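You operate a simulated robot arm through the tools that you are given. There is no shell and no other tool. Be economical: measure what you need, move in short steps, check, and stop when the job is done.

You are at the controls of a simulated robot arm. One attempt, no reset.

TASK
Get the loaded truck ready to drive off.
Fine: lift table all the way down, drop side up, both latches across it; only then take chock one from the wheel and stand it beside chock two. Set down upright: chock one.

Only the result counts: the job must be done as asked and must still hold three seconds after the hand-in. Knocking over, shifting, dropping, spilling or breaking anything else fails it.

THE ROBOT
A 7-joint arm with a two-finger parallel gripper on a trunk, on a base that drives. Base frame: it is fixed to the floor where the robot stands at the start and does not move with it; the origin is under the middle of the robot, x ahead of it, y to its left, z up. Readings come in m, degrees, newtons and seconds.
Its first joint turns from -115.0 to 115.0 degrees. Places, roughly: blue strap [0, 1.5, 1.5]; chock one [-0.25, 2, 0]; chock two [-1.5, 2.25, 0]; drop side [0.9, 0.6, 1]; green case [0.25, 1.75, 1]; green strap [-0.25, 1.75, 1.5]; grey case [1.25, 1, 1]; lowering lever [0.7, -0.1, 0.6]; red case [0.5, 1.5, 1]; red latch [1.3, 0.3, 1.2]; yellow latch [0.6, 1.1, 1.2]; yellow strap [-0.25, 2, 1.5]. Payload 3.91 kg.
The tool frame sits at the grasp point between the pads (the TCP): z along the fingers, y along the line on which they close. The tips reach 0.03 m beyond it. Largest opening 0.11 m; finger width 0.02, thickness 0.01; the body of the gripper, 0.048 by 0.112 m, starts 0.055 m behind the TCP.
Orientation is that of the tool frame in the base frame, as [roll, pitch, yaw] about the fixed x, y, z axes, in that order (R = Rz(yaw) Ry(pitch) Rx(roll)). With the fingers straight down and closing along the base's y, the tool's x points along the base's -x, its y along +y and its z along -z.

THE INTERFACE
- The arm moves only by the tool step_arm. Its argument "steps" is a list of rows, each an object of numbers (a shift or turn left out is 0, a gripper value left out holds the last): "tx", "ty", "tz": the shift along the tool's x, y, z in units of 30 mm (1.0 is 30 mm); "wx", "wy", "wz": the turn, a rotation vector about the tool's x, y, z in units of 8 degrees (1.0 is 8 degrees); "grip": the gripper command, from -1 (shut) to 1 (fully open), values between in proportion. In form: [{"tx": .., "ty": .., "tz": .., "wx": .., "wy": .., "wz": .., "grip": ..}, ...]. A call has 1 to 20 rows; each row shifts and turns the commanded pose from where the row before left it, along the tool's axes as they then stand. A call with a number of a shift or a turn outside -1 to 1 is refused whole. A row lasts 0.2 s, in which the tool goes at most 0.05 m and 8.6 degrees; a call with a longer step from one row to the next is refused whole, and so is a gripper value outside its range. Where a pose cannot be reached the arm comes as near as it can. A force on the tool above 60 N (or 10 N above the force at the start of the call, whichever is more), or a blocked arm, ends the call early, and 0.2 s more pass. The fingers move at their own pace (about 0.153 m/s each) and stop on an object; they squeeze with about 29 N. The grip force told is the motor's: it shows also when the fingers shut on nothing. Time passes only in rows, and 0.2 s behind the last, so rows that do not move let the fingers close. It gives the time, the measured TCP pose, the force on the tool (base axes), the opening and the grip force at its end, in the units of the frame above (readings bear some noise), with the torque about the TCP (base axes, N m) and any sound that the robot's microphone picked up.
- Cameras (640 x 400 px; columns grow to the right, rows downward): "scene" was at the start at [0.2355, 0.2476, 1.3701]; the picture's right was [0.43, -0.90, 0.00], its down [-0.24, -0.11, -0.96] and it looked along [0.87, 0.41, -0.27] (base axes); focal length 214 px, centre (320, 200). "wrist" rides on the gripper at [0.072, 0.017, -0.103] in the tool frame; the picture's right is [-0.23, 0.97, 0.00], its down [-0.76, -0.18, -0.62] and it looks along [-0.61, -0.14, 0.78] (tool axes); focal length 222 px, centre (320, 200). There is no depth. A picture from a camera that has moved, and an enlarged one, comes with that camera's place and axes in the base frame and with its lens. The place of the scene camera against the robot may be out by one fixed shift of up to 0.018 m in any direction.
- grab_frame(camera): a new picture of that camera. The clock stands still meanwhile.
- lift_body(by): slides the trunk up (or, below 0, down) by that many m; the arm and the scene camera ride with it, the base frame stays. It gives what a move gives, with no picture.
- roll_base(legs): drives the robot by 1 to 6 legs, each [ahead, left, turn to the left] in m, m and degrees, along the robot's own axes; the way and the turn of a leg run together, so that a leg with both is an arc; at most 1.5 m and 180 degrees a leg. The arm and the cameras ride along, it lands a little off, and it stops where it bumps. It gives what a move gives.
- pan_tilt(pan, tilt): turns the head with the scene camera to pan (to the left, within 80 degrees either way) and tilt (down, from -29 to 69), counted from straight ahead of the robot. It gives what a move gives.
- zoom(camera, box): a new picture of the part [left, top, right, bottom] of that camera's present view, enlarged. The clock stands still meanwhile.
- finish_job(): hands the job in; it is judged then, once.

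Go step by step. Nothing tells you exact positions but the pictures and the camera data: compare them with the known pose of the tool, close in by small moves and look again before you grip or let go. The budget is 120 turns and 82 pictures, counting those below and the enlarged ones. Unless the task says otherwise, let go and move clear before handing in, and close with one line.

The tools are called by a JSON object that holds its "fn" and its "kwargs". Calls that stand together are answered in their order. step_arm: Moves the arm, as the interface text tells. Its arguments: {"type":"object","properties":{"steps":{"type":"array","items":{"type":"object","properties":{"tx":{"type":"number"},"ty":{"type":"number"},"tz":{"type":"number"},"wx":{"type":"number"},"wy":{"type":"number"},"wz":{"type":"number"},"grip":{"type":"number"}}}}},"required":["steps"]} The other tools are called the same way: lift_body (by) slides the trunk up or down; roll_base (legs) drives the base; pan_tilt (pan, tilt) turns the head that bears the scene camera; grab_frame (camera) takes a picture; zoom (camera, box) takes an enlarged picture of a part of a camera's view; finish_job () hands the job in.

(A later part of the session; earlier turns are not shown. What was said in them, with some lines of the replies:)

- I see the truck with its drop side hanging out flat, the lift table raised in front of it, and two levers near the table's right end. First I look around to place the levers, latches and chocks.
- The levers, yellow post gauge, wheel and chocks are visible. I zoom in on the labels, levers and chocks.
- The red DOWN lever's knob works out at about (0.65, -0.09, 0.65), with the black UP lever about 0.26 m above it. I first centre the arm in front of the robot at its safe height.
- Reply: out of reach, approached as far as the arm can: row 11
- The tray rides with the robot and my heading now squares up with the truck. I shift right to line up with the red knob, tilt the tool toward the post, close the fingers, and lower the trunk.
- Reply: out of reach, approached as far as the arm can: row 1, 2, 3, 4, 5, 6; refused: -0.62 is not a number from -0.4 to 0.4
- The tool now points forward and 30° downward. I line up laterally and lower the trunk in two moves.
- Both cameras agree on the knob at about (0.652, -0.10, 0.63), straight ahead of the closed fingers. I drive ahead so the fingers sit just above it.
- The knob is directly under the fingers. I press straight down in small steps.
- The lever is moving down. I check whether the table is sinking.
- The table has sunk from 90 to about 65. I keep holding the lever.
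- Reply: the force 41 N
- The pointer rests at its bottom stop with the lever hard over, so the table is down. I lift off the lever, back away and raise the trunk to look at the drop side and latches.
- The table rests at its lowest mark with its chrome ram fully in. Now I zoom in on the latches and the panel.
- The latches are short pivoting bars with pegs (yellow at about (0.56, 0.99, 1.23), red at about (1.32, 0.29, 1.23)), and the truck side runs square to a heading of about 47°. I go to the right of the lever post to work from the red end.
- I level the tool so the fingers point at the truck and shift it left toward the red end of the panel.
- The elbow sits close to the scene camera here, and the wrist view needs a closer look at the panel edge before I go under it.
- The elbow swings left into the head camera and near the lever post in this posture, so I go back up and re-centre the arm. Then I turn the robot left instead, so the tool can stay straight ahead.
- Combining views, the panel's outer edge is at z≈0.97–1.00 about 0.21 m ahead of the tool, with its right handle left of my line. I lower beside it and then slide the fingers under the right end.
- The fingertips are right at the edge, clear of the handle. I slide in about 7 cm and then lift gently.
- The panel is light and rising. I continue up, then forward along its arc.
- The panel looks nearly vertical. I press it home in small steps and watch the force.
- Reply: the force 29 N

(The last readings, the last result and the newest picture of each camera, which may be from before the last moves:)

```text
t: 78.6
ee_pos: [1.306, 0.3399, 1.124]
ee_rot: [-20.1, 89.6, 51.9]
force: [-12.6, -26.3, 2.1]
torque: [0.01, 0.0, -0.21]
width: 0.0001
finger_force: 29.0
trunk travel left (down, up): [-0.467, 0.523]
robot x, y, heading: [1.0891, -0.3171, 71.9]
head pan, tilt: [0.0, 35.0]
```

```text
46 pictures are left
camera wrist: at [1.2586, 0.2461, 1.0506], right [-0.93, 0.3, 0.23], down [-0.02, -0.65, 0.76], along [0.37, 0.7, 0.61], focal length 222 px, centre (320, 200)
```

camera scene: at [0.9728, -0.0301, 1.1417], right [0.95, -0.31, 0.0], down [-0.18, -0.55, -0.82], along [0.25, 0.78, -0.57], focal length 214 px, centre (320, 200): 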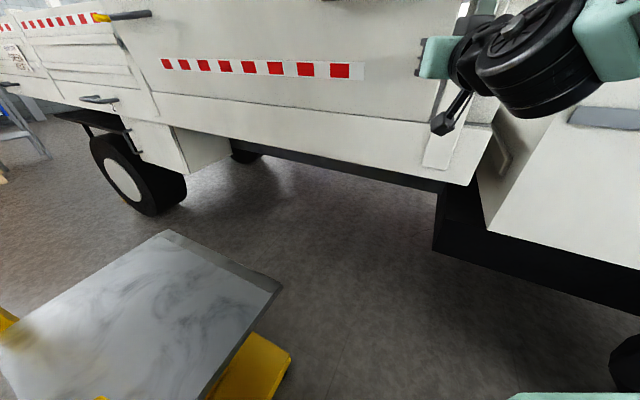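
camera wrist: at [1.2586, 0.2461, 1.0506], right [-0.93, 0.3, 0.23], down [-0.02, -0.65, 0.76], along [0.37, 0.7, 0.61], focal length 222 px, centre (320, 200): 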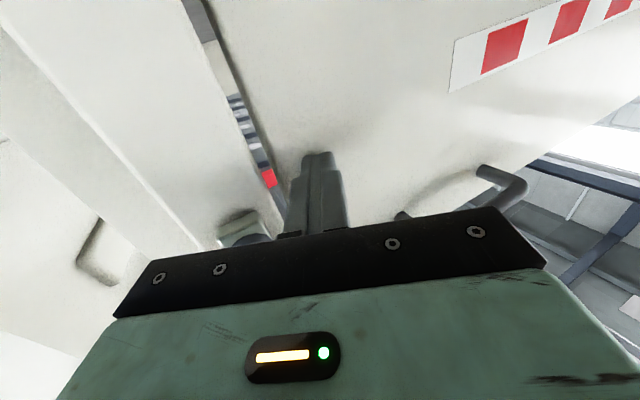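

The panel is hard against its stop. I back the fingers off slightly to test whether it stands by itself.

{"fn": "step_arm", "kwargs": {"steps": [{"tz": -0.5, "ty": 0.25}, {"tz": -0.5, "ty": 0.25}, {"tz": -0.5, "ty": 0.25}, {}, {}, {}]}}

{"fn": "grab_frame", "kwargs": {"camera": "wrist"}}

```text
t: 80.0
ee_pos: [1.2718, 0.3062, 1.1239]
ee_rot: [-8.6, 89.6, 63.4]
force: [-0.3, 0.3, 0.5]
torque: [0.03, 0.03, 0.01]
width: 0.0001
finger_force: 29.3
trunk travel left (down, up): [-0.467, 0.523]
robot x, y, heading: [1.0883, -0.3176, 72.0]
head pan, tilt: [0.0, 35.0]
```

```text
45 pictures are left
camera wrist: at [1.2246, 0.2124, 1.0501], right [-0.93, 0.3, 0.23], down [-0.03, -0.65, 0.76], along [0.38, 0.7, 0.61], focal length 222 px, centre (320, 200)
```

wrist: 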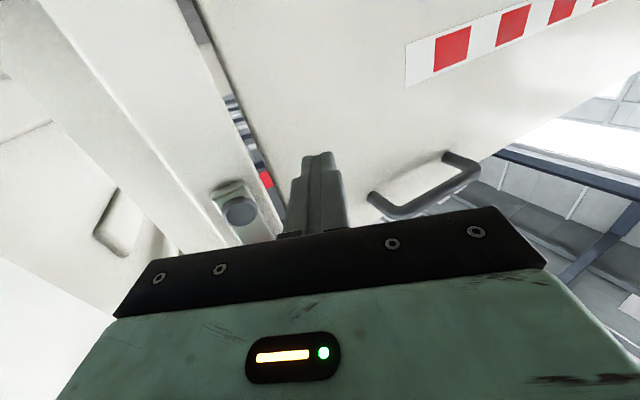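

The panel stands by itself. Now the red latch: I back out, raise to peg height, and shift to the right of the peg.

{"fn": "step_arm", "kwargs": {"steps": [{"tz": -0.67, "ty": 0.34}, {"tz": -0.67, "ty": 0.34}, {"tz": -0.67, "ty": 0.34}, {"tz": -0.67, "ty": 0.34}]}}

{"fn": "lift_body", "kwargs": {"by": 0.11}}

{"fn": "roll_base", "kwargs": {"legs": [[-0.048, -0.096, 0]]}}

{"fn": "grab_frame", "kwargs": {"camera": "wrist"}}

{"fn": "grab_frame", "kwargs": {"camera": "scene"}}

```text
t: 81.0
ee_pos: [1.2079, 0.2413, 1.1229]
ee_rot: [-12.9, 89.6, 59.0]
force: [-0.9, -0.1, -0.3]
torque: [0.01, 0.02, -0.04]
width: 0.0
finger_force: 29.3
trunk travel left (down, up): [-0.467, 0.523]
robot x, y, heading: [1.0846, -0.3134, 71.9]
head pan, tilt: [0.0, 35.0]
```

```text
t: 82.4
ee_pos: [1.2083, 0.2423, 1.2332]
ee_rot: [-8.4, 89.7, 63.5]
force: [-0.4, -0.6, 0.1]
torque: [-0.01, 0.03, -0.01]
width: 0.0
finger_force: 29.0
trunk travel left (down, up): [-0.577, 0.413]
robot x, y, heading: [1.0854, -0.3139, 72.0]
head pan, tilt: [0.0, 35.0]
```

```text
t: 83.6
ee_pos: [1.284, 0.1677, 1.2333]
ee_rot: [-7.4, 89.7, 64.5]
force: [0.4, 0.3, 0.6]
torque: [0.04, 0.0, -0.02]
width: 0.0
finger_force: 28.8
trunk travel left (down, up): [-0.577, 0.413]
robot x, y, heading: [1.1673, -0.3884, 72.0]
head pan, tilt: [0.0, 35.0]
```

```text
44 pictures are left
camera wrist: at [1.2361, 0.074, 1.1602], right [-0.93, 0.3, 0.23], down [-0.03, -0.65, 0.76], along [0.38, 0.7, 0.61], focal length 222 px, centre (320, 200)
```

wrist: 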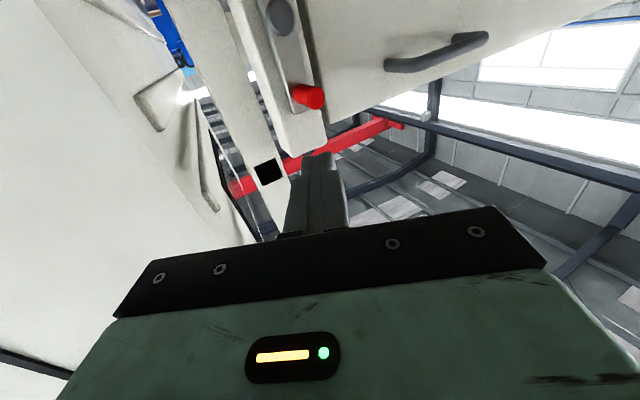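

```text
43 pictures are left
camera scene: at [1.0486, -0.1055, 1.2519], right [0.95, -0.31, 0.0], down [-0.18, -0.55, -0.82], along [0.25, 0.78, -0.57], focal length 214 px, centre (320, 200)
```

scene: 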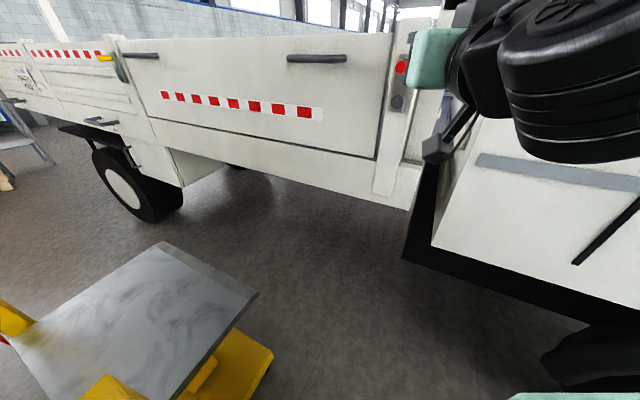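

The panel is up and the red peg is at about u‑aligned (1.324, 0.275, 1.21). I place the fingertips just right of the peg and check before pushing.

{"fn": "step_arm", "kwargs": {"steps": [{"tz": 0.84, "ty": -0.6, "tx": 0.23}, {"tz": 0.84, "ty": -0.6, "tx": 0.23}, {"tz": 0.84, "ty": -0.6, "tx": 0.23}]}}

{"fn": "grab_frame", "kwargs": {"camera": "wrist"}}

```text
t: 84.4
ee_pos: [1.358, 0.2225, 1.2132]
ee_rot: [-4.4, 89.7, 67.6]
force: [-0.1, -0.3, -0.5]
torque: [0.01, 0.02, -0.02]
width: 0.0003
finger_force: 29.5
trunk travel left (down, up): [-0.577, 0.413]
robot x, y, heading: [1.165, -0.3895, 72.0]
head pan, tilt: [0.0, 35.0]
```

```text
42 pictures are left
camera wrist: at [1.3106, 0.1288, 1.1403], right [-0.93, 0.3, 0.23], down [-0.03, -0.65, 0.76], along [0.38, 0.7, 0.61], focal length 222 px, centre (320, 200)
```

wrist: 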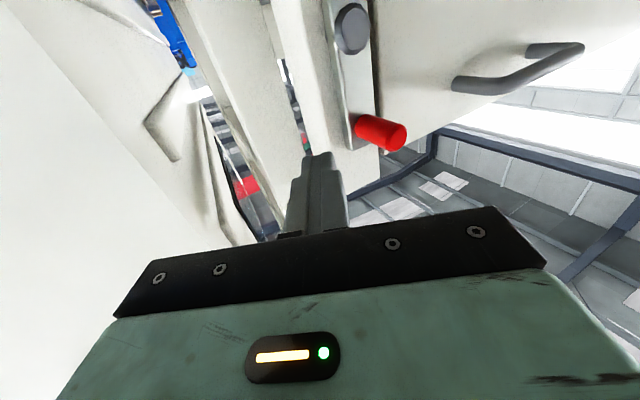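

The geometry checks out: peg spans about 4.5 cm of depth, pivot 6 cm below it. I sweep the peg left and down along its arc.

{"fn": "step_arm", "kwargs": {"steps": [{"tz": 0.3, "ty": -0.15}, {"tz": 0.406, "ty": 0.803, "tx": 0.05}, {"tz": 0.316, "ty": 0.624, "tx": -0.117}, {"tz": 0.331, "ty": 0.654, "tx": 0.133}, {"tz": 0.286, "ty": 0.565, "tx": 0.367}, {"tz": 0.21, "ty": 0.416, "tx": 0.567}, {"tz": 0.105, "ty": 0.208, "tx": 0.517}]}}

{"fn": "grab_frame", "kwargs": {"camera": "wrist"}}

```text
t: 86.0
ee_pos: [1.2874, 0.3083, 1.1683]
ee_rot: [-2.1, 89.6, 69.8]
force: [-0.9, -0.4, 1.0]
torque: [0.0, 0.01, 0.04]
width: 0.0
finger_force: 29.0
trunk travel left (down, up): [-0.577, 0.413]
robot x, y, heading: [1.1623, -0.3867, 72.1]
head pan, tilt: [0.0, 35.0]
```

```text
41 pictures are left
camera wrist: at [1.2395, 0.2146, 1.0955], right [-0.93, 0.3, 0.23], down [-0.03, -0.65, 0.76], along [0.37, 0.7, 0.61], focal length 222 px, centre (320, 200)
```

wrist: 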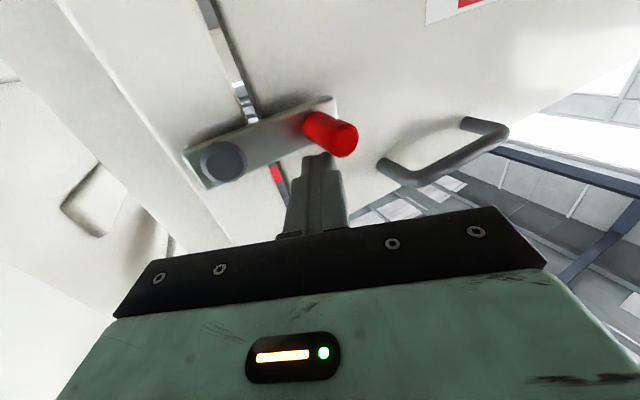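

The red latch bar now lies horizontally across the panel. I withdraw and drive round behind the lift table to the left end.

{"fn": "step_arm", "kwargs": {"steps": [{"tz": -0.9}, {"tz": -0.9}, {"tz": -0.9}, {"tz": -0.9}]}}

{"fn": "roll_base", "kwargs": {"legs": [[-0.714, 0.361, 0], [0, 0, -57], [-0.439, 0.76, 0], [-0.439, 0.76, 0], [0.45, 0.26, 0]]}}

{"fn": "pan_tilt", "kwargs": {"pan": 20, "tilt": 15}}

{"fn": "grab_frame", "kwargs": {"camera": "scene"}}

{"fn": "grab_frame", "kwargs": {"camera": "wrist"}}

```text
t: 87.0
ee_pos: [1.2556, 0.2044, 1.1676]
ee_rot: [-12.4, 89.7, 59.6]
force: [0.3, -0.4, 0.3]
torque: [0.02, -0.01, 0.02]
width: 0.0
finger_force: 28.3
trunk travel left (down, up): [-0.577, 0.413]
robot x, y, heading: [1.1645, -0.3956, 72.0]
head pan, tilt: [0.0, 35.0]
```

```text
t: 104.9
ee_pos: [0.2989, 0.8967, 1.1669]
ee_rot: [-7.8, 89.7, 6.1]
force: [-0.5, -0.3, 0.3]
torque: [0.0, 0.02, 0.0]
width: 0.0001
finger_force: 29.0
trunk travel left (down, up): [-0.577, 0.413]
robot x, y, heading: [-0.2554, 0.6629, 14.3]
head pan, tilt: [0.0, 35.0]
```

```text
t: 105.7
ee_pos: [0.2997, 0.8974, 1.1681]
ee_rot: [-8.0, 89.8, 5.8]
force: [-0.8, 0.4, 0.6]
torque: [0.01, 0.01, 0.01]
width: 0.0001
finger_force: 29.1
trunk travel left (down, up): [-0.577, 0.413]
robot x, y, heading: [-0.2573, 0.6612, 13.9]
head pan, tilt: [20.0, 15.0]
```

```text
40 pictures are left
camera scene: at [-0.0796, 0.948, 1.2838], right [0.56, -0.83, 0.0], down [-0.22, -0.14, -0.97], along [0.8, 0.54, -0.26], focal length 214 px, centre (320, 200)
```

scene: 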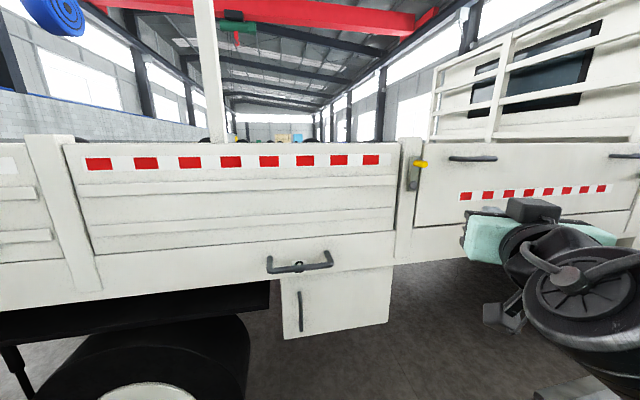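

```text
39 pictures are left
camera wrist: at [0.1949, 0.8885, 1.0943], right [-0.24, 0.95, 0.23], down [-0.57, -0.32, 0.76], along [0.79, 0.05, 0.61], focal length 222 px, centre (320, 200)
```

wrist: 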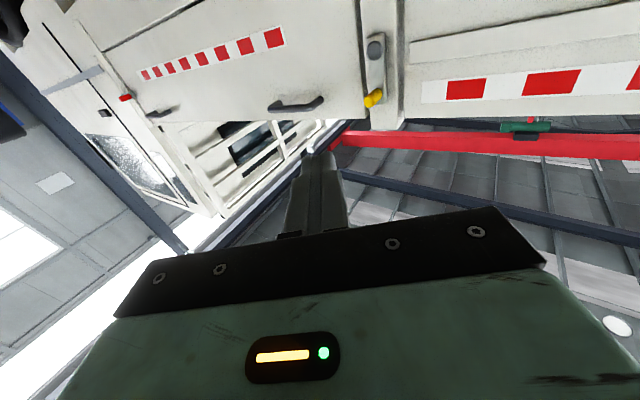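

The yellow peg is at about (0.566, 1.047, 1.21), consistent between cameras. I raise to its height and close in, staying left of it.

{"fn": "lift_body", "kwargs": {"by": 0.044}}

{"fn": "roll_base", "kwargs": {"legs": [[0.176, 0.095, 0]]}}

{"fn": "grab_frame", "kwargs": {"camera": "wrist"}}

```text
t: 106.6
ee_pos: [0.2981, 0.8967, 1.2119]
ee_rot: [-7.8, 89.7, 6.1]
force: [0.2, -0.3, -0.5]
torque: [0.01, 0.0, 0.0]
width: 0.0001
finger_force: 29.0
trunk travel left (down, up): [-0.621, 0.369]
robot x, y, heading: [-0.2569, 0.6598, 13.9]
head pan, tilt: [20.0, 15.0]
```

```text
t: 108.2
ee_pos: [0.4434, 1.0334, 1.2114]
ee_rot: [-8.0, 89.7, 5.8]
force: [0.7, 0.2, 0.2]
torque: [-0.05, -0.01, 0.01]
width: 0.0
finger_force: 29.2
trunk travel left (down, up): [-0.621, 0.369]
robot x, y, heading: [-0.1079, 0.7951, 14.0]
head pan, tilt: [20.0, 15.0]
```

```text
38 pictures are left
camera wrist: at [0.3407, 1.0235, 1.1383], right [-0.24, 0.94, 0.23], down [-0.57, -0.32, 0.76], along [0.79, 0.05, 0.61], focal length 222 px, centre (320, 200)
```

wrist: 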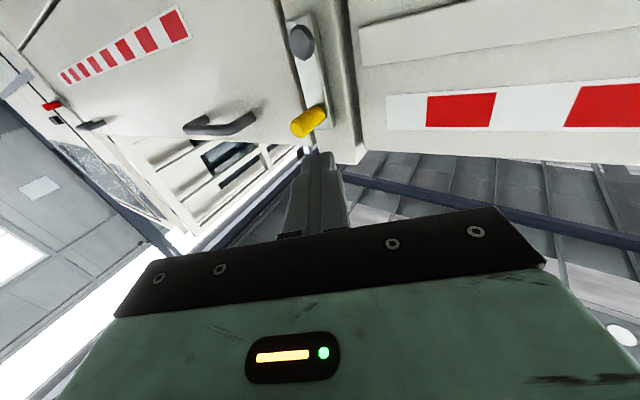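

{"fn": "roll_base", "kwargs": {"legs": [[0.066, 0.032, 0]]}}

{"fn": "grab_frame", "kwargs": {"camera": "wrist"}}

```text
t: 109.2
ee_pos: [0.5005, 1.0789, 1.2109]
ee_rot: [-8.5, 89.6, 5.6]
force: [-0.1, 0.2, -0.6]
torque: [-0.01, 0.02, 0.01]
width: 0.0
finger_force: 29.0
trunk travel left (down, up): [-0.621, 0.369]
robot x, y, heading: [-0.0534, 0.842, 14.1]
head pan, tilt: [20.0, 15.0]
```

```text
37 pictures are left
camera wrist: at [0.3971, 1.0708, 1.1383], right [-0.24, 0.94, 0.23], down [-0.57, -0.32, 0.76], along [0.79, 0.05, 0.61], focal length 222 px, centre (320, 200)
```

wrist: 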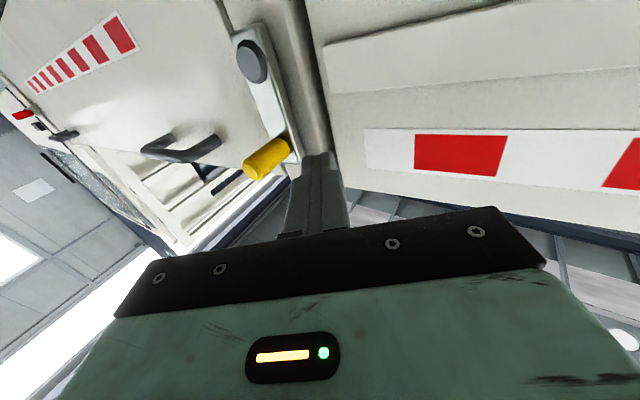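

Fingertips are just left of the peg at its height. I sweep it right and down.

{"fn": "step_arm", "kwargs": {"steps": [{"tz": 0.45, "ty": -0.75, "tx": 0.03}, {"tz": 0.36, "ty": -0.6, "tx": -0.117}, {"tz": 0.378, "ty": -0.628, "tx": 0.133}, {"tz": 0.326, "ty": -0.543, "tx": 0.367}, {"tz": 0.24, "ty": -0.4, "tx": 0.567}, {"tz": 0.14, "ty": -0.24, "tx": 0.537}]}}

{"fn": "grab_frame", "kwargs": {"camera": "wrist"}}

```text
t: 110.6
ee_pos: [0.5758, 1.007, 1.1645]
ee_rot: [-57.5, 89.6, -42.8]
force: [-36.5, 15.0, -9.0]
torque: [0.13, 0.61, 0.41]
width: 0.0001
finger_force: 28.8
trunk travel left (down, up): [-0.621, 0.369]
robot x, y, heading: [-0.0546, 0.8434, 13.9]
head pan, tilt: [20.0, 15.0]
```

```text
36 pictures are left
camera wrist: at [0.4721, 0.996, 1.0917], right [-0.25, 0.94, 0.22], down [-0.56, -0.33, 0.76], along [0.79, 0.06, 0.61], focal length 222 px, centre (320, 200)
```

wrist: 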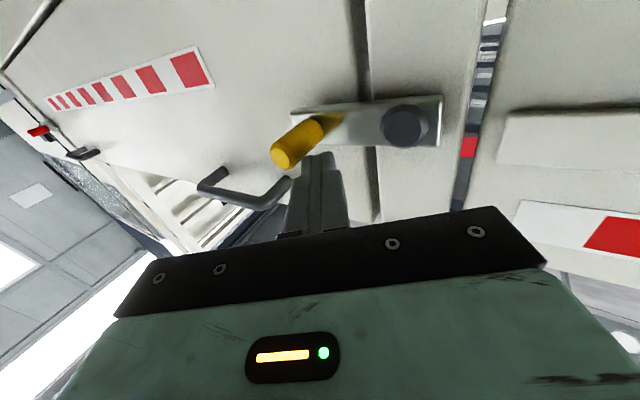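

The yellow bar now lies horizontally across the panel. I withdraw gently and check everything from the scene camera.

{"fn": "step_arm", "kwargs": {"steps": [{"tz": -0.3, "tx": -0.1}, {"tz": -0.8}, {"tz": -0.9}, {"tz": -0.9}, {"tz": -0.9}]}}

{"fn": "roll_base", "kwargs": {"legs": [[-0.35, -0.2, 0]]}}

{"fn": "grab_frame", "kwargs": {"camera": "scene"}}

```text
t: 111.8
ee_pos: [0.5102, 1.0254, 1.2091]
ee_rot: [-9.3, 89.8, 4.5]
force: [-1.1, -0.2, 0.0]
torque: [-0.02, -0.04, 0.0]
width: 0.0001
finger_force: 29.0
out of reach, approached as far as the arm can: row 1, 2, 3, 4, 5
trunk travel left (down, up): [-0.621, 0.369]
robot x, y, heading: [-0.053, 0.8433, 14.1]
head pan, tilt: [20.0, 15.0]
```

```text
t: 114.3
ee_pos: [0.2195, 0.746, 1.2098]
ee_rot: [-10.1, 89.7, 3.7]
force: [0.7, 0.2, -0.1]
torque: [-0.02, -0.02, 0.01]
width: 0.0001
finger_force: 28.8
trunk travel left (down, up): [-0.621, 0.369]
robot x, y, heading: [-0.3439, 0.5628, 14.0]
head pan, tilt: [20.0, 15.0]
```

```text
35 pictures are left
camera scene: at [-0.1664, 0.8512, 1.3279], right [0.56, -0.83, 0.0], down [-0.21, -0.14, -0.97], along [0.8, 0.54, -0.26], focal length 214 px, centre (320, 200)
```

scene: 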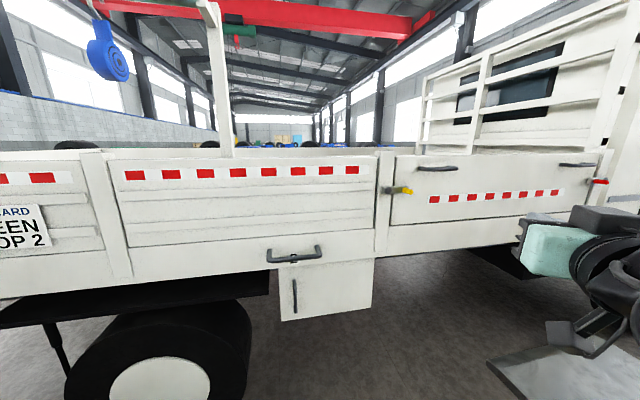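

Both latches are across the panel. Now I look toward the chocks.

{"fn": "zoom", "kwargs": {"camera": "scene", "box": [360, 140, 620, 240]}}

{"fn": "roll_base", "kwargs": {"legs": [[-0.25, 0.4, 0], [0, 0, 60]]}}

{"fn": "pan_tilt", "kwargs": {"pan": 15, "tilt": 35}}

{"fn": "grab_frame", "kwargs": {"camera": "scene"}}

```text
2.46 times, centred on (490, 190) of scene
camera zoom: at [-0.1664, 0.8512, 1.3279], right [0.56, -0.83, 0.0], down [-0.21, -0.14, -0.97], along [0.8, 0.54, -0.26], focal length 528 px, centre (-98, 225)
```

zoom: 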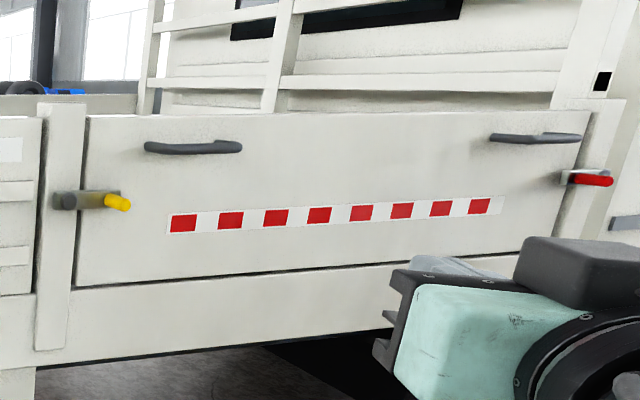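

```text
t: 119.8
ee_pos: [-0.5539, 1.4717, 1.2082]
ee_rot: [-10.7, 89.7, 63.0]
force: [-0.4, -0.1, 0.8]
torque: [0.01, 0.02, 0.0]
width: 0.0
finger_force: 29.2
trunk travel left (down, up): [-0.621, 0.369]
robot x, y, heading: [-0.6782, 0.8968, 73.9]
head pan, tilt: [20.0, 15.0]
```

```text
t: 120.6
ee_pos: [-0.5543, 1.4725, 1.2095]
ee_rot: [-10.8, 89.7, 62.9]
force: [0.5, 0.2, 0.1]
torque: [0.01, -0.05, -0.04]
width: 0.0003
finger_force: 29.5
trunk travel left (down, up): [-0.621, 0.369]
robot x, y, heading: [-0.6764, 0.8946, 73.8]
head pan, tilt: [15.0, 35.0]
```

```text
33 pictures are left
camera scene: at [-0.8245, 1.1786, 1.2959], right [1.0, -0.02, 0.0], down [-0.01, -0.57, -0.82], along [0.02, 0.82, -0.57], focal length 214 px, centre (320, 200)
```

scene: 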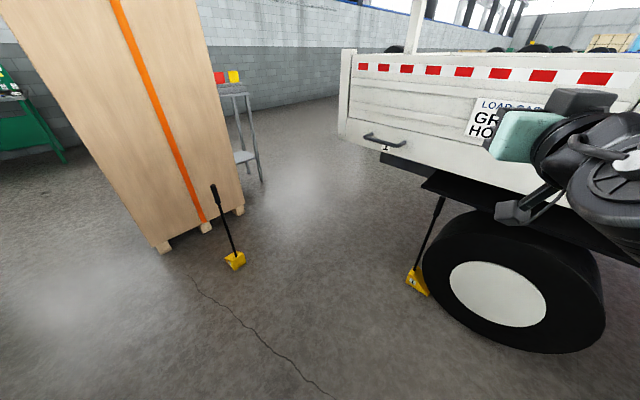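

{"fn": "zoom", "kwargs": {"camera": "scene", "box": [380, 180, 480, 310]}}

{"fn": "zoom", "kwargs": {"camera": "scene", "box": [180, 160, 290, 290]}}

```text
3.08 times, centred on (430, 245) of scene
camera zoom: at [-0.8245, 1.1786, 1.2959], right [1.0, -0.02, 0.0], down [-0.01, -0.57, -0.82], along [0.02, 0.82, -0.57], focal length 660 px, centre (-18, 62)
```

zoom: 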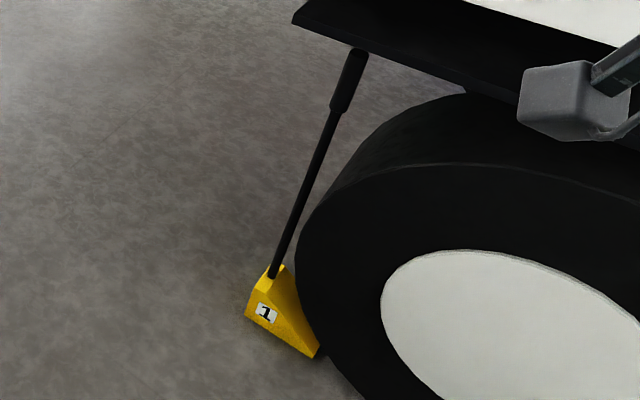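

```text
3.08 times, centred on (235, 225) of scene
camera zoom: at [-0.8245, 1.1786, 1.2959], right [1.0, -0.02, 0.0], down [-0.01, -0.57, -0.82], along [0.02, 0.82, -0.57], focal length 660 px, centre (582, 123)
```

zoom: 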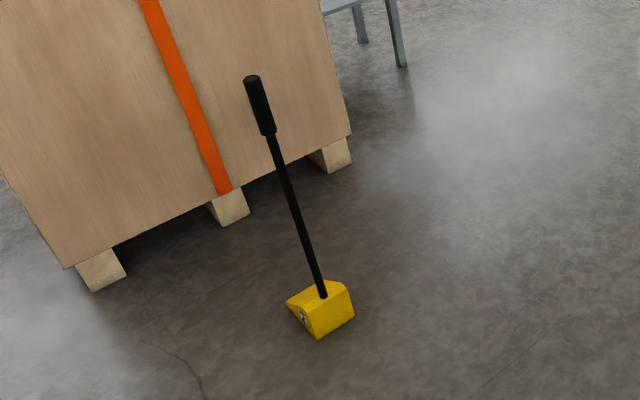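

Chock one stands under the truck behind the rear wheel, its vertical black handle at about (-0.16, 2.09) with the grip topping out near z 0.65; chock two is at about (-1.41, 2.2). I drive beside the rear wheel and lower the arm.

{"fn": "roll_base", "kwargs": {"legs": [[0, 0, -54], [-0.026, 0.7, 0]]}}

{"fn": "lift_body", "kwargs": {"by": -0.4}}

{"fn": "lift_body", "kwargs": {"by": -0.21}}

{"fn": "step_arm", "kwargs": {"steps": [{"grip": 1}, {}, {}]}}

{"fn": "pan_tilt", "kwargs": {"pan": 15, "tilt": 10}}

{"fn": "grab_frame", "kwargs": {"camera": "scene"}}

{"fn": "grab_frame", "kwargs": {"camera": "wrist"}}

```text
t: 126.9
ee_pos: [-0.3963, 1.7814, 1.2098]
ee_rot: [-10.7, 89.7, 8.8]
force: [0.2, 0.1, 0.2]
torque: [-0.04, 0.0, 0.03]
width: 0.0
finger_force: 29.1
trunk travel left (down, up): [-0.621, 0.369]
robot x, y, heading: [-0.9378, 1.5406, 19.4]
head pan, tilt: [15.0, 35.0]
```

```text
t: 130.7
ee_pos: [-0.3974, 1.781, 0.8088]
ee_rot: [-10.7, 89.8, 8.8]
force: [-0.3, 1.1, -0.2]
torque: [-0.01, -0.01, -0.01]
width: 0.0002
finger_force: 29.3
trunk travel left (down, up): [-0.221, 0.769]
robot x, y, heading: [-0.9365, 1.5457, 19.6]
head pan, tilt: [15.0, 35.0]
```

```text
t: 132.9
ee_pos: [-0.3959, 1.7816, 0.5998]
ee_rot: [-10.2, 89.7, 9.3]
force: [-0.8, -0.1, -0.3]
torque: [0.02, -0.01, -0.01]
width: 0.0
finger_force: 28.7
trunk travel left (down, up): [-0.011, 0.979]
robot x, y, heading: [-0.9367, 1.5429, 19.6]
head pan, tilt: [15.0, 35.0]
```

```text
t: 133.8
ee_pos: [-0.3967, 1.7808, 0.5995]
ee_rot: [-10.6, 89.7, 8.9]
force: [-0.6, 0.3, 1.1]
torque: [-0.01, 0.0, 0.03]
width: 0.1102
finger_force: 0.1
trunk travel left (down, up): [-0.011, 0.979]
robot x, y, heading: [-0.9387, 1.5448, 19.8]
head pan, tilt: [15.0, 35.0]
```

```text
t: 134.6
ee_pos: [-0.3959, 1.7808, 0.5984]
ee_rot: [-10.7, 89.7, 8.7]
force: [0.8, 0.6, 0.0]
torque: [-0.02, 0.01, 0.01]
width: 0.1101
finger_force: 0.0
trunk travel left (down, up): [-0.011, 0.979]
robot x, y, heading: [-0.9401, 1.5421, 19.7]
head pan, tilt: [15.0, 10.0]
```

```text
30 pictures are left
camera scene: at [-0.7868, 1.8396, 0.7259], right [0.57, -0.82, 0.0], down [-0.14, -0.1, -0.98], along [0.81, 0.56, -0.17], focal length 214 px, centre (320, 200)
```

scene: 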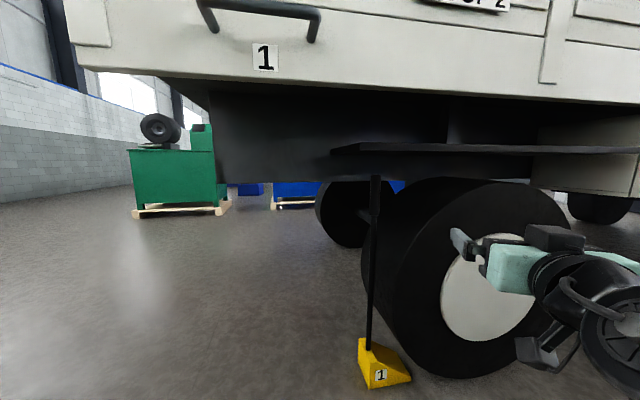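

```text
29 pictures are left
camera wrist: at [-0.499, 1.762, 0.5262], right [-0.33, 0.92, 0.23], down [-0.53, -0.38, 0.76], along [0.78, 0.13, 0.61], focal length 222 px, centre (320, 200)
```

wrist: 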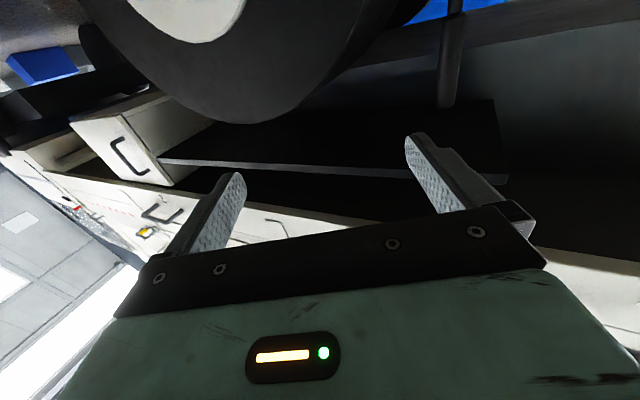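

The handle triangulates to about (-0.21, 2.05), topping at z≈0.67 with free space below the mudguard. I line up sideways and drive in, checking before the last bit.

{"fn": "roll_base", "kwargs": {"legs": [[0, 0.191, 0], [0.17, 0, 0]]}}

{"fn": "grab_frame", "kwargs": {"camera": "wrist"}}

{"fn": "grab_frame", "kwargs": {"camera": "scene"}}

```text
t: 137.3
ee_pos: [-0.2996, 2.0202, 0.5983]
ee_rot: [-10.4, 89.7, 9.1]
force: [-0.1, 1.1, 0.0]
torque: [-0.02, -0.03, 0.01]
width: 0.1098
finger_force: 0.1
trunk travel left (down, up): [-0.011, 0.979]
robot x, y, heading: [-0.8393, 1.7802, 19.9]
head pan, tilt: [15.0, 10.0]
```

```text
28 pictures are left
camera wrist: at [-0.4024, 2.0007, 0.5262], right [-0.33, 0.92, 0.23], down [-0.53, -0.38, 0.76], along [0.78, 0.13, 0.61], focal length 222 px, centre (320, 200)
```

wrist: 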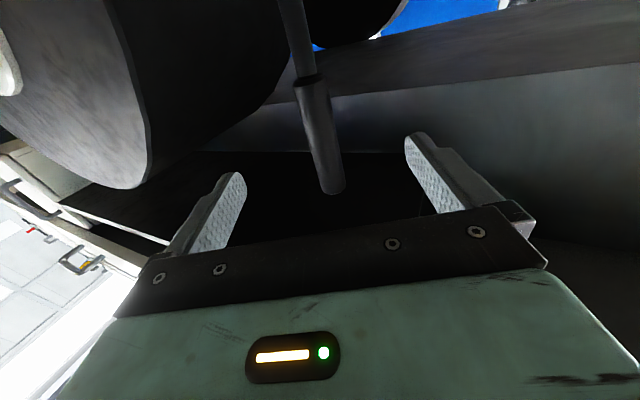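

```text
27 pictures are left
camera scene: at [-0.6905, 2.0775, 0.726], right [0.57, -0.82, 0.0], down [-0.14, -0.1, -0.98], along [0.81, 0.56, -0.17], focal length 214 px, centre (320, 200)
```

scene: 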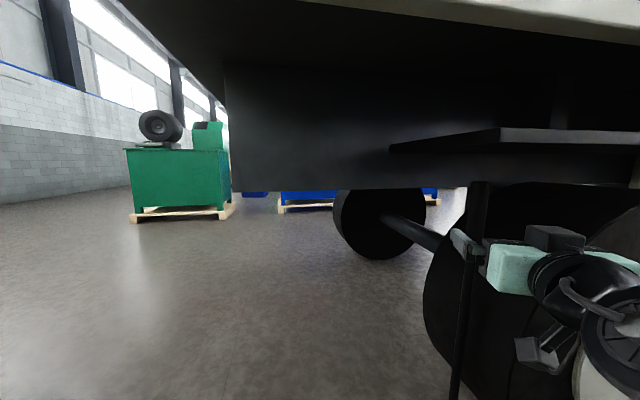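

The grip is centred between the fingers about 9 cm ahead. I move in and close on it.

{"fn": "roll_base", "kwargs": {"legs": [[0.088, 0, 0]]}}

{"fn": "grab_frame", "kwargs": {"camera": "wrist"}}

```text
t: 138.4
ee_pos: [-0.2167, 2.0509, 0.6007]
ee_rot: [-10.6, 89.7, 9.0]
force: [0.1, 0.1, 0.5]
torque: [0.0, 0.05, 0.01]
width: 0.11
finger_force: 0.0
trunk travel left (down, up): [-0.011, 0.979]
robot x, y, heading: [-0.7611, 1.8107, 19.8]
head pan, tilt: [15.0, 10.0]
```

```text
26 pictures are left
camera wrist: at [-0.32, 2.0303, 0.5262], right [-0.33, 0.92, 0.23], down [-0.53, -0.38, 0.76], along [0.78, 0.13, 0.61], focal length 222 px, centre (320, 200)
```

wrist: 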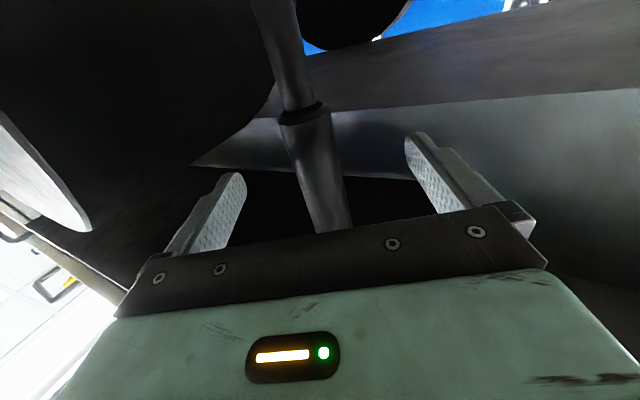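

{"fn": "step_arm", "kwargs": {"steps": [{"grip": -1}, {}, {}, {}]}}

{"fn": "lift_body", "kwargs": {"by": 0.012}}

{"fn": "zoom", "kwargs": {"camera": "wrist", "box": [160, 0, 480, 260]}}

```text
t: 139.4
ee_pos: [-0.2166, 2.0489, 0.5995]
ee_rot: [-12.7, 89.7, 7.2]
force: [1.1, -2.0, 0.9]
torque: [-0.07, -0.1, -0.12]
width: 0.0296
finger_force: 28.8
trunk travel left (down, up): [-0.011, 0.979]
robot x, y, heading: [-0.7561, 1.8122, 19.8]
head pan, tilt: [15.0, 10.0]
```

```text
t: 140.0
ee_pos: [-0.2168, 2.0506, 0.6094]
ee_rot: [-44.7, 89.9, -25.0]
force: [0.3, -0.3, -13.3]
torque: [0.29, 0.86, 0.0]
width: 0.0296
finger_force: 28.6
trunk travel left (down, up): [-0.023, 0.967]
robot x, y, heading: [-0.7586, 1.8102, 19.8]
head pan, tilt: [15.0, 10.0]
```

```text
1.54 times, centred on (320, 130) of wrist
camera zoom: at [-0.3201, 2.0302, 0.5372], right [-0.33, 0.92, 0.23], down [-0.53, -0.38, 0.76], along [0.78, 0.13, 0.61], focal length 342 px, centre (320, 308)
```

zoom: 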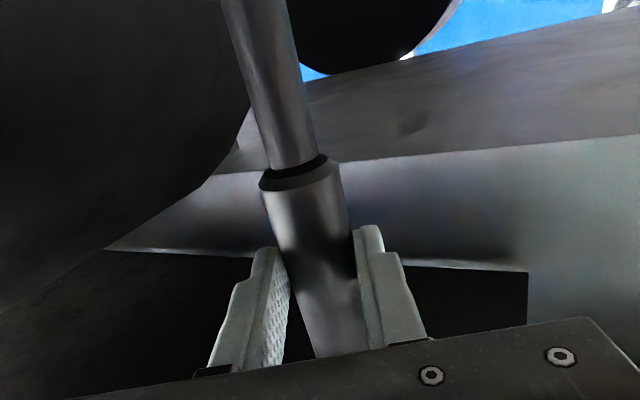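

The chock is gripped and about 1 cm off the floor (13 N). I draw it straight away from the wheel, then clear of the truck.

{"fn": "roll_base", "kwargs": {"legs": [[-0.043, 0.09, 0]]}}

{"fn": "lift_body", "kwargs": {"by": 0.03}}

{"fn": "roll_base", "kwargs": {"legs": [[-0.06, 0.12, 0], [-0.38, -0.16, 0]]}}

{"fn": "grab_frame", "kwargs": {"camera": "wrist"}}

{"fn": "pan_tilt", "kwargs": {"pan": 0, "tilt": 45}}

{"fn": "grab_frame", "kwargs": {"camera": "scene"}}

```text
t: 141.1
ee_pos: [-0.2892, 2.1194, 0.6108]
ee_rot: [-21.8, 89.7, -2.2]
force: [-0.1, 0.2, -13.6]
torque: [0.12, 0.77, 0.02]
width: 0.0299
finger_force: 29.2
trunk travel left (down, up): [-0.023, 0.967]
robot x, y, heading: [-0.83, 1.8834, 19.9]
head pan, tilt: [15.0, 10.0]
```

```text
t: 141.9
ee_pos: [-0.288, 2.1192, 0.6397]
ee_rot: [-34.1, 89.7, -14.5]
force: [-1.1, 0.4, -14.3]
torque: [0.3, 0.76, -0.02]
width: 0.0294
finger_force: 28.8
trunk travel left (down, up): [-0.053, 0.937]
robot x, y, heading: [-0.8308, 1.8805, 20.1]
head pan, tilt: [15.0, 10.0]
```

```text
t: 145.3
ee_pos: [-0.6885, 1.9351, 0.6401]
ee_rot: [-22.3, 89.9, -2.5]
force: [0.0, 0.5, -14.4]
torque: [0.29, 0.7, 0.01]
width: 0.0294
finger_force: 29.0
trunk travel left (down, up): [-0.053, 0.937]
robot x, y, heading: [-1.2278, 1.6937, 20.1]
head pan, tilt: [15.0, 10.0]
```

```text
24 pictures are left
camera wrist: at [-0.7908, 1.916, 0.5678], right [-0.33, 0.92, 0.23], down [-0.53, -0.38, 0.76], along [0.78, 0.13, 0.61], focal length 222 px, centre (320, 200)
```

wrist: 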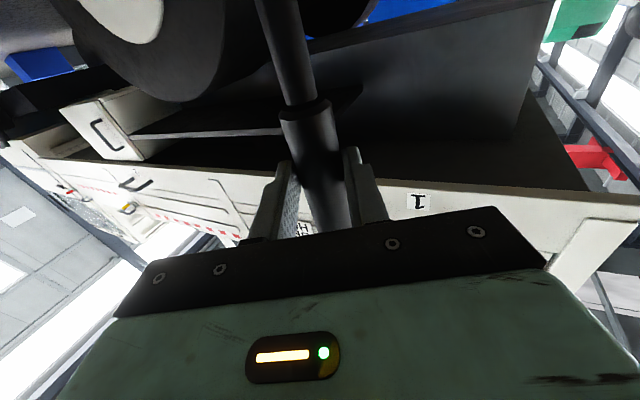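

```text
t: 146.3
ee_pos: [-0.6878, 1.9353, 0.6405]
ee_rot: [-29.1, 89.8, -9.5]
force: [0.1, 0.2, -14.0]
torque: [0.34, 0.71, 0.02]
width: 0.0296
finger_force: 28.8
trunk travel left (down, up): [-0.053, 0.937]
robot x, y, heading: [-1.2258, 1.6948, 20.0]
head pan, tilt: [0.0, 45.0]
```

```text
23 pictures are left
camera scene: at [-1.0787, 1.9669, 0.713], right [0.34, -0.94, 0.0], down [-0.66, -0.24, -0.71], along [0.67, 0.24, -0.71], focal length 214 px, centre (320, 200)
```

scene: 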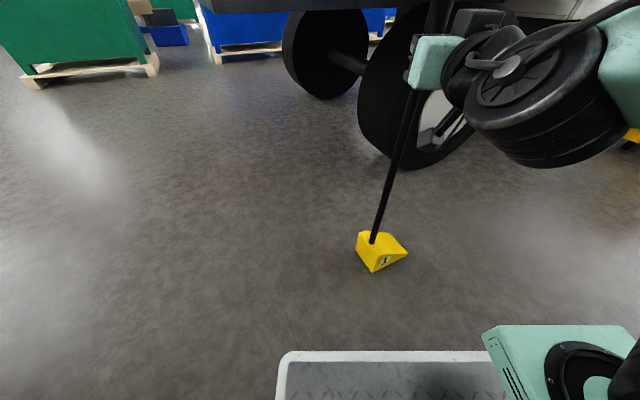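

The chock hangs upright about 3 cm off the floor. I back away, turn left, and face chock two's place.

{"fn": "roll_base", "kwargs": {"legs": [[-0.143, -0.48, 0], [0, 0, 70]]}}

{"fn": "pan_tilt", "kwargs": {"pan": 10, "tilt": 35}}

{"fn": "grab_frame", "kwargs": {"camera": "scene"}}

```text
t: 152.3
ee_pos: [-1.2415, 1.7795, 0.6404]
ee_rot: [-33.2, 89.8, 56.9]
force: [-0.7, 0.0, -12.7]
torque: [-0.53, 0.47, 0.0]
width: 0.0294
finger_force: 29.1
trunk travel left (down, up): [-0.053, 0.937]
robot x, y, heading: [-1.1967, 1.1946, 90.0]
head pan, tilt: [0.0, 45.0]
```

```text
t: 153.1
ee_pos: [-1.242, 1.7806, 0.6392]
ee_rot: [-57.6, 89.9, 32.3]
force: [0.4, 0.4, -14.2]
torque: [-0.52, 0.5, 0.03]
width: 0.0297
finger_force: 28.9
trunk travel left (down, up): [-0.053, 0.937]
robot x, y, heading: [-1.1964, 1.1889, 90.3]
head pan, tilt: [10.0, 35.0]
```

```text
22 pictures are left
camera scene: at [-1.4103, 1.4223, 0.7277], right [0.98, 0.17, 0.0], down [0.1, -0.57, -0.82], along [-0.14, 0.81, -0.57], focal length 214 px, centre (320, 200)
```

scene: 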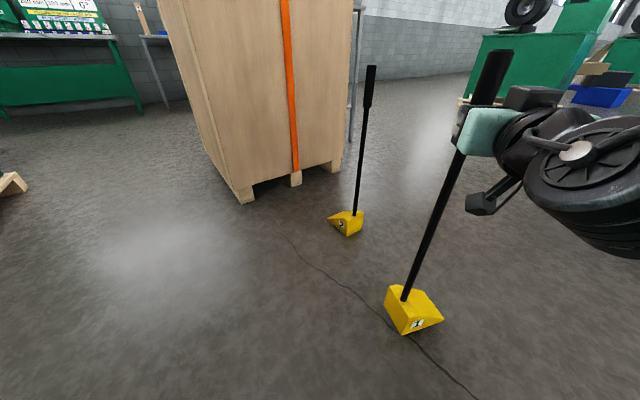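

Chock two's handle is at about (-1.39, 2.22). I carry chock one to stand beside it, about 16 cm to the right.

{"fn": "roll_base", "kwargs": {"legs": [[0.43, -0.015, 0]]}}

{"fn": "lift_body", "kwargs": {"by": -0.032}}

{"fn": "pan_tilt", "kwargs": {"pan": -5, "tilt": 40}}

{"fn": "grab_frame", "kwargs": {"camera": "scene"}}

```text
t: 155.7
ee_pos: [-1.2291, 2.2152, 0.6392]
ee_rot: [-44.2, 89.8, 46.0]
force: [0.6, 0.4, -13.8]
torque: [-0.49, 0.54, 0.02]
width: 0.0294
finger_force: 29.3
trunk travel left (down, up): [-0.053, 0.937]
robot x, y, heading: [-1.1836, 1.6217, 90.4]
head pan, tilt: [10.0, 35.0]
```

```text
t: 156.5
ee_pos: [-1.23, 2.2148, 0.6077]
ee_rot: [-69.7, 89.9, 20.4]
force: [-0.5, 0.3, -13.8]
torque: [-0.53, 0.52, -0.02]
width: 0.0295
finger_force: 28.3
trunk travel left (down, up): [-0.021, 0.969]
robot x, y, heading: [-1.1879, 1.6269, 90.3]
head pan, tilt: [10.0, 35.0]
```

```text
t: 157.2
ee_pos: [-1.229, 2.2159, 0.6069]
ee_rot: [-54.8, 89.9, 35.5]
force: [0.2, -0.4, -14.2]
torque: [-0.51, 0.54, 0.02]
width: 0.0293
finger_force: 28.9
trunk travel left (down, up): [-0.021, 0.969]
robot x, y, heading: [-1.1864, 1.625, 90.3]
head pan, tilt: [-5.0, 40.0]
```

```text
21 pictures are left
camera scene: at [-1.3747, 1.8543, 0.6882], right [1.0, -0.08, 0.0], down [-0.05, -0.64, -0.77], along [0.06, 0.76, -0.64], focal length 214 px, centre (320, 200)
```

scene: 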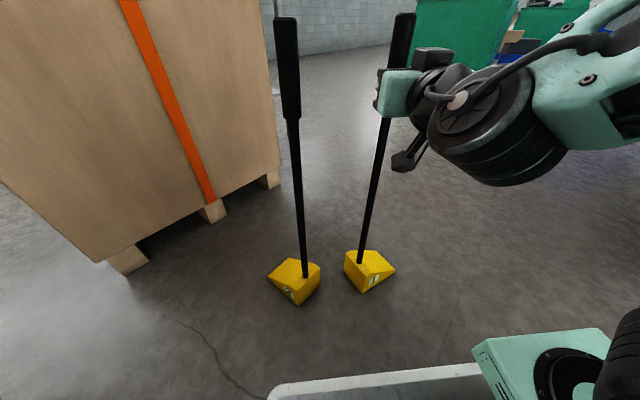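

Chock one now hangs beside chock two. I lower the last centimetre.

{"fn": "lift_body", "kwargs": {"by": -0.008}}

{"fn": "lift_body", "kwargs": {"by": -0.004}}

```text
t: 157.8
ee_pos: [-1.2311, 2.2152, 0.6059]
ee_rot: [2.0, 89.3, 92.2]
force: [-4.3, -3.7, 22.3]
torque: [0.98, 0.38, 0.18]
width: 0.0296
finger_force: 29.3
trunk travel left (down, up): [-0.013, 0.977]
robot x, y, heading: [-1.1826, 1.6251, 90.4]
head pan, tilt: [-5.0, 40.0]
```

```text
t: 158.3
ee_pos: [-1.2306, 2.2139, 0.5983]
ee_rot: [-4.8, 89.6, 85.4]
force: [-7.3, -5.7, 28.4]
torque: [0.62, 0.56, 0.15]
width: 0.0296
finger_force: 29.1
trunk travel left (down, up): [-0.009, 0.981]
robot x, y, heading: [-1.1874, 1.6281, 90.2]
head pan, tilt: [-5.0, 40.0]
```

It rests on the floor with some press. I ease the press, then open gradually.

{"fn": "lift_body", "kwargs": {"by": 0.003}}

{"fn": "step_arm", "kwargs": {"steps": [{"grip": -0.42}, {"grip": -0.38}, {"grip": -0.3}, {"grip": -0.1}, {"grip": 0.2}, {}]}}

{"fn": "grab_frame", "kwargs": {"camera": "scene"}}

{"fn": "grab_frame", "kwargs": {"camera": "wrist"}}

```text
t: 158.9
ee_pos: [-1.2302, 2.2151, 0.5976]
ee_rot: [-99.5, 89.9, -9.4]
force: [-4.9, -4.0, 14.2]
torque: [-0.14, 0.52, 0.1]
width: 0.0296
finger_force: 29.4
trunk travel left (down, up): [-0.012, 0.978]
robot x, y, heading: [-1.1831, 1.6241, 90.1]
head pan, tilt: [-5.0, 40.0]
```

```text
t: 160.3
ee_pos: [-1.2297, 2.2146, 0.5989]
ee_rot: [-37.9, 89.9, 52.2]
force: [1.1, -0.8, -1.6]
torque: [-0.01, 0.0, -0.02]
width: 0.0659
finger_force: 0.1
trunk travel left (down, up): [-0.012, 0.978]
robot x, y, heading: [-1.1869, 1.6259, 90.3]
head pan, tilt: [-5.0, 40.0]
```

```text
20 pictures are left
camera scene: at [-1.3746, 1.854, 0.6793], right [1.0, -0.08, 0.0], down [-0.05, -0.64, -0.77], along [0.06, 0.76, -0.64], focal length 214 px, centre (320, 200)
```

scene: 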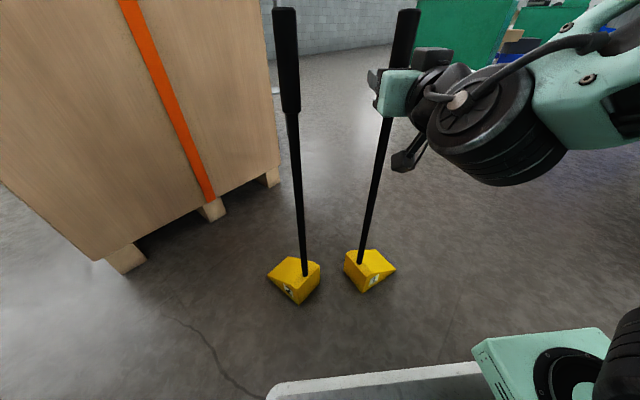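

```text
19 pictures are left
camera wrist: at [-1.2462, 2.111, 0.5266], right [-0.97, 0.0, 0.23], down [0.18, -0.62, 0.76], along [0.14, 0.78, 0.61], focal length 222 px, centre (320, 200)
```

wrist: 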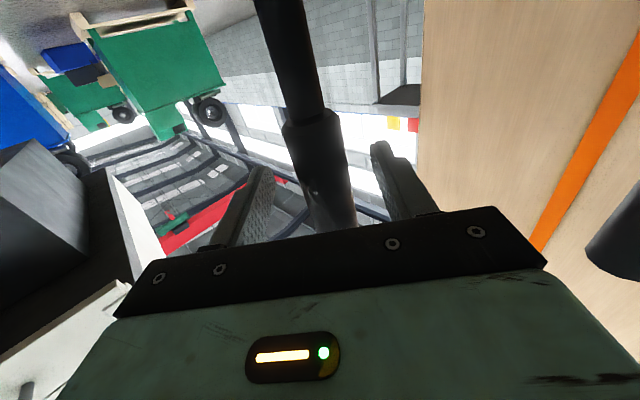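

The handle stands free between the fingers. I back straight out and check.

{"fn": "step_arm", "kwargs": {"steps": [{"grip": 0.6}, {"tz": -0.7}, {"tz": -0.9}, {"tz": -0.9}, {"tz": -0.9}]}}

{"fn": "roll_base", "kwargs": {"legs": [[-0.35, 0, 0]]}}

{"fn": "lift_body", "kwargs": {"by": 0.4}}

{"fn": "pan_tilt", "kwargs": {"pan": 10, "tilt": 35}}

{"fn": "grab_frame", "kwargs": {"camera": "scene"}}

{"fn": "pan_tilt", "kwargs": {"pan": -70, "tilt": 15}}

{"fn": "grab_frame", "kwargs": {"camera": "scene"}}

```text
t: 161.5
ee_pos: [-1.2578, 2.1318, 0.6284]
ee_rot: [-3.7, 89.8, 86.4]
force: [-0.3, -1.0, 1.2]
torque: [0.03, 0.03, 0.02]
width: 0.088
finger_force: 0.0
out of reach, approached as far as the arm can: row 2, 3, 4, 5
trunk travel left (down, up): [-0.012, 0.978]
robot x, y, heading: [-1.1878, 1.6242, 90.3]
head pan, tilt: [-5.0, 40.0]
```

```text
t: 163.7
ee_pos: [-1.2578, 1.7826, 0.6273]
ee_rot: [-54.5, 89.8, 35.9]
force: [0.3, 0.4, 0.5]
torque: [-0.02, 0.02, 0.0]
width: 0.0882
finger_force: 0.0
trunk travel left (down, up): [-0.012, 0.978]
robot x, y, heading: [-1.1834, 1.2789, 90.4]
head pan, tilt: [-5.0, 40.0]
```

```text
t: 167.6
ee_pos: [-1.2575, 1.7824, 1.0279]
ee_rot: [-54.6, 89.9, 35.7]
force: [0.0, -0.6, 0.5]
torque: [0.04, 0.0, -0.03]
width: 0.0881
finger_force: 0.1
trunk travel left (down, up): [-0.412, 0.578]
robot x, y, heading: [-1.1852, 1.2784, 90.5]
head pan, tilt: [-5.0, 40.0]
```

```text
t: 168.3
ee_pos: [-1.2587, 1.7831, 1.0271]
ee_rot: [-55.6, 89.8, 34.6]
force: [-0.1, -0.5, -0.1]
torque: [0.01, 0.0, -0.02]
width: 0.0879
finger_force: 0.0
trunk travel left (down, up): [-0.412, 0.578]
robot x, y, heading: [-1.1837, 1.2757, 90.5]
head pan, tilt: [10.0, 35.0]
```

```text
18 pictures are left
camera scene: at [-1.3958, 1.5061, 1.0868], right [0.98, 0.18, 0.0], down [0.1, -0.56, -0.82], along [-0.15, 0.81, -0.57], focal length 214 px, centre (320, 200)
```

scene: 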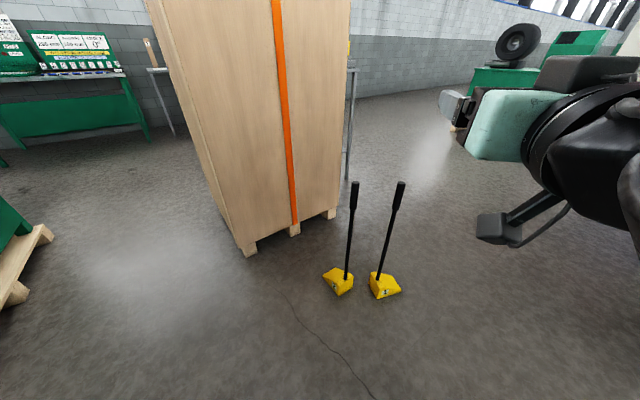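

```text
t: 169.9
ee_pos: [-1.2584, 1.7832, 1.0275]
ee_rot: [-55.6, 89.9, 34.6]
force: [-0.1, 0.0, -0.2]
torque: [0.01, -0.01, -0.04]
width: 0.0881
finger_force: 0.0
trunk travel left (down, up): [-0.412, 0.578]
robot x, y, heading: [-1.1851, 1.2811, 90.5]
head pan, tilt: [-70.0, 15.0]
```

```text
17 pictures are left
camera scene: at [-1.2924, 1.452, 1.1188], right [0.35, -0.94, 0.0], down [-0.24, -0.09, -0.97], along [0.91, 0.34, -0.26], focal length 214 px, centre (320, 200)
```

scene: 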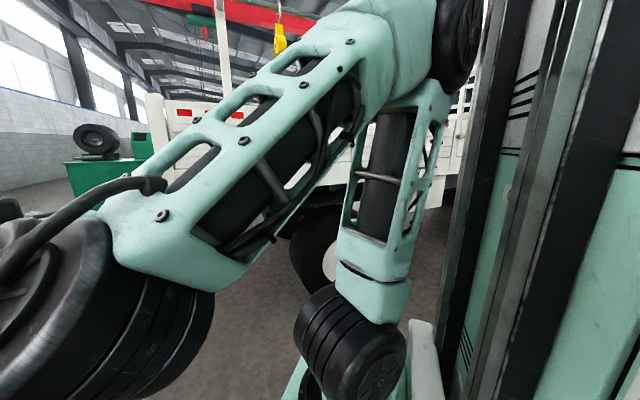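

Both chocks stand side by side. One last look back at the truck and lift table before I hand in.

{"fn": "roll_base", "kwargs": {"legs": [[-0.2, 0, 0], [0, 0, -95]]}}

{"fn": "pan_tilt", "kwargs": {"pan": 20, "tilt": 8}}

{"fn": "grab_frame", "kwargs": {"camera": "scene"}}

```text
t: 175.5
ee_pos: [-0.6704, 1.1085, 1.0284]
ee_rot: [-55.7, 89.9, -60.3]
force: [0.8, -0.6, -0.4]
torque: [0.02, 0.03, 0.01]
width: 0.0879
finger_force: 0.1
trunk travel left (down, up): [-0.412, 0.578]
robot x, y, heading: [-1.1822, 1.0763, -4.4]
head pan, tilt: [-70.0, 15.0]
```

```text
t: 177.1
ee_pos: [-0.6719, 1.1079, 1.0275]
ee_rot: [-56.1, 89.9, -60.7]
force: [-0.1, 0.6, -0.3]
torque: [-0.01, 0.01, 0.0]
width: 0.0881
finger_force: 0.0
trunk travel left (down, up): [-0.412, 0.578]
robot x, y, heading: [-1.1834, 1.0781, -4.4]
head pan, tilt: [20.0, 8.0]
```

```text
16 pictures are left
camera scene: at [-0.9259, 1.2975, 1.1302], right [0.27, -0.96, 0.0], down [-0.13, -0.04, -0.99], along [0.95, 0.26, -0.14], focal length 214 px, centre (320, 200)
```

scene: 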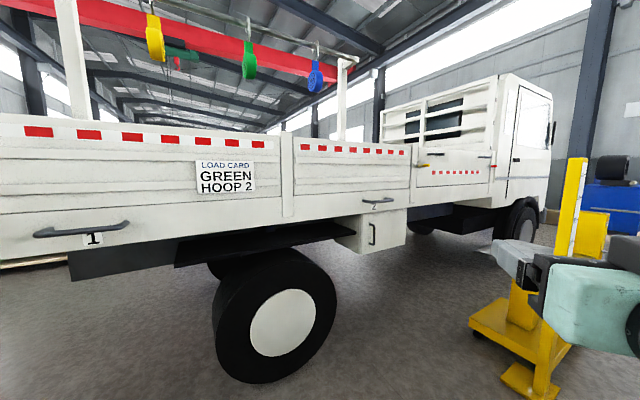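

The side is up with both latches across, the table is down, and chock one stands upright beside chock two, so I hand in.

{"fn": "finish_job", "kwargs": {}}

```text
The job is handed in.
```

The truck is ready to drive off: lift table all the way down, drop side up, both latches across it, and chock one standing upright beside chock two. I did not touch the straps: the load card on the truck reads "GREEN HOOP 2", but strapping was not among the steps you listed.
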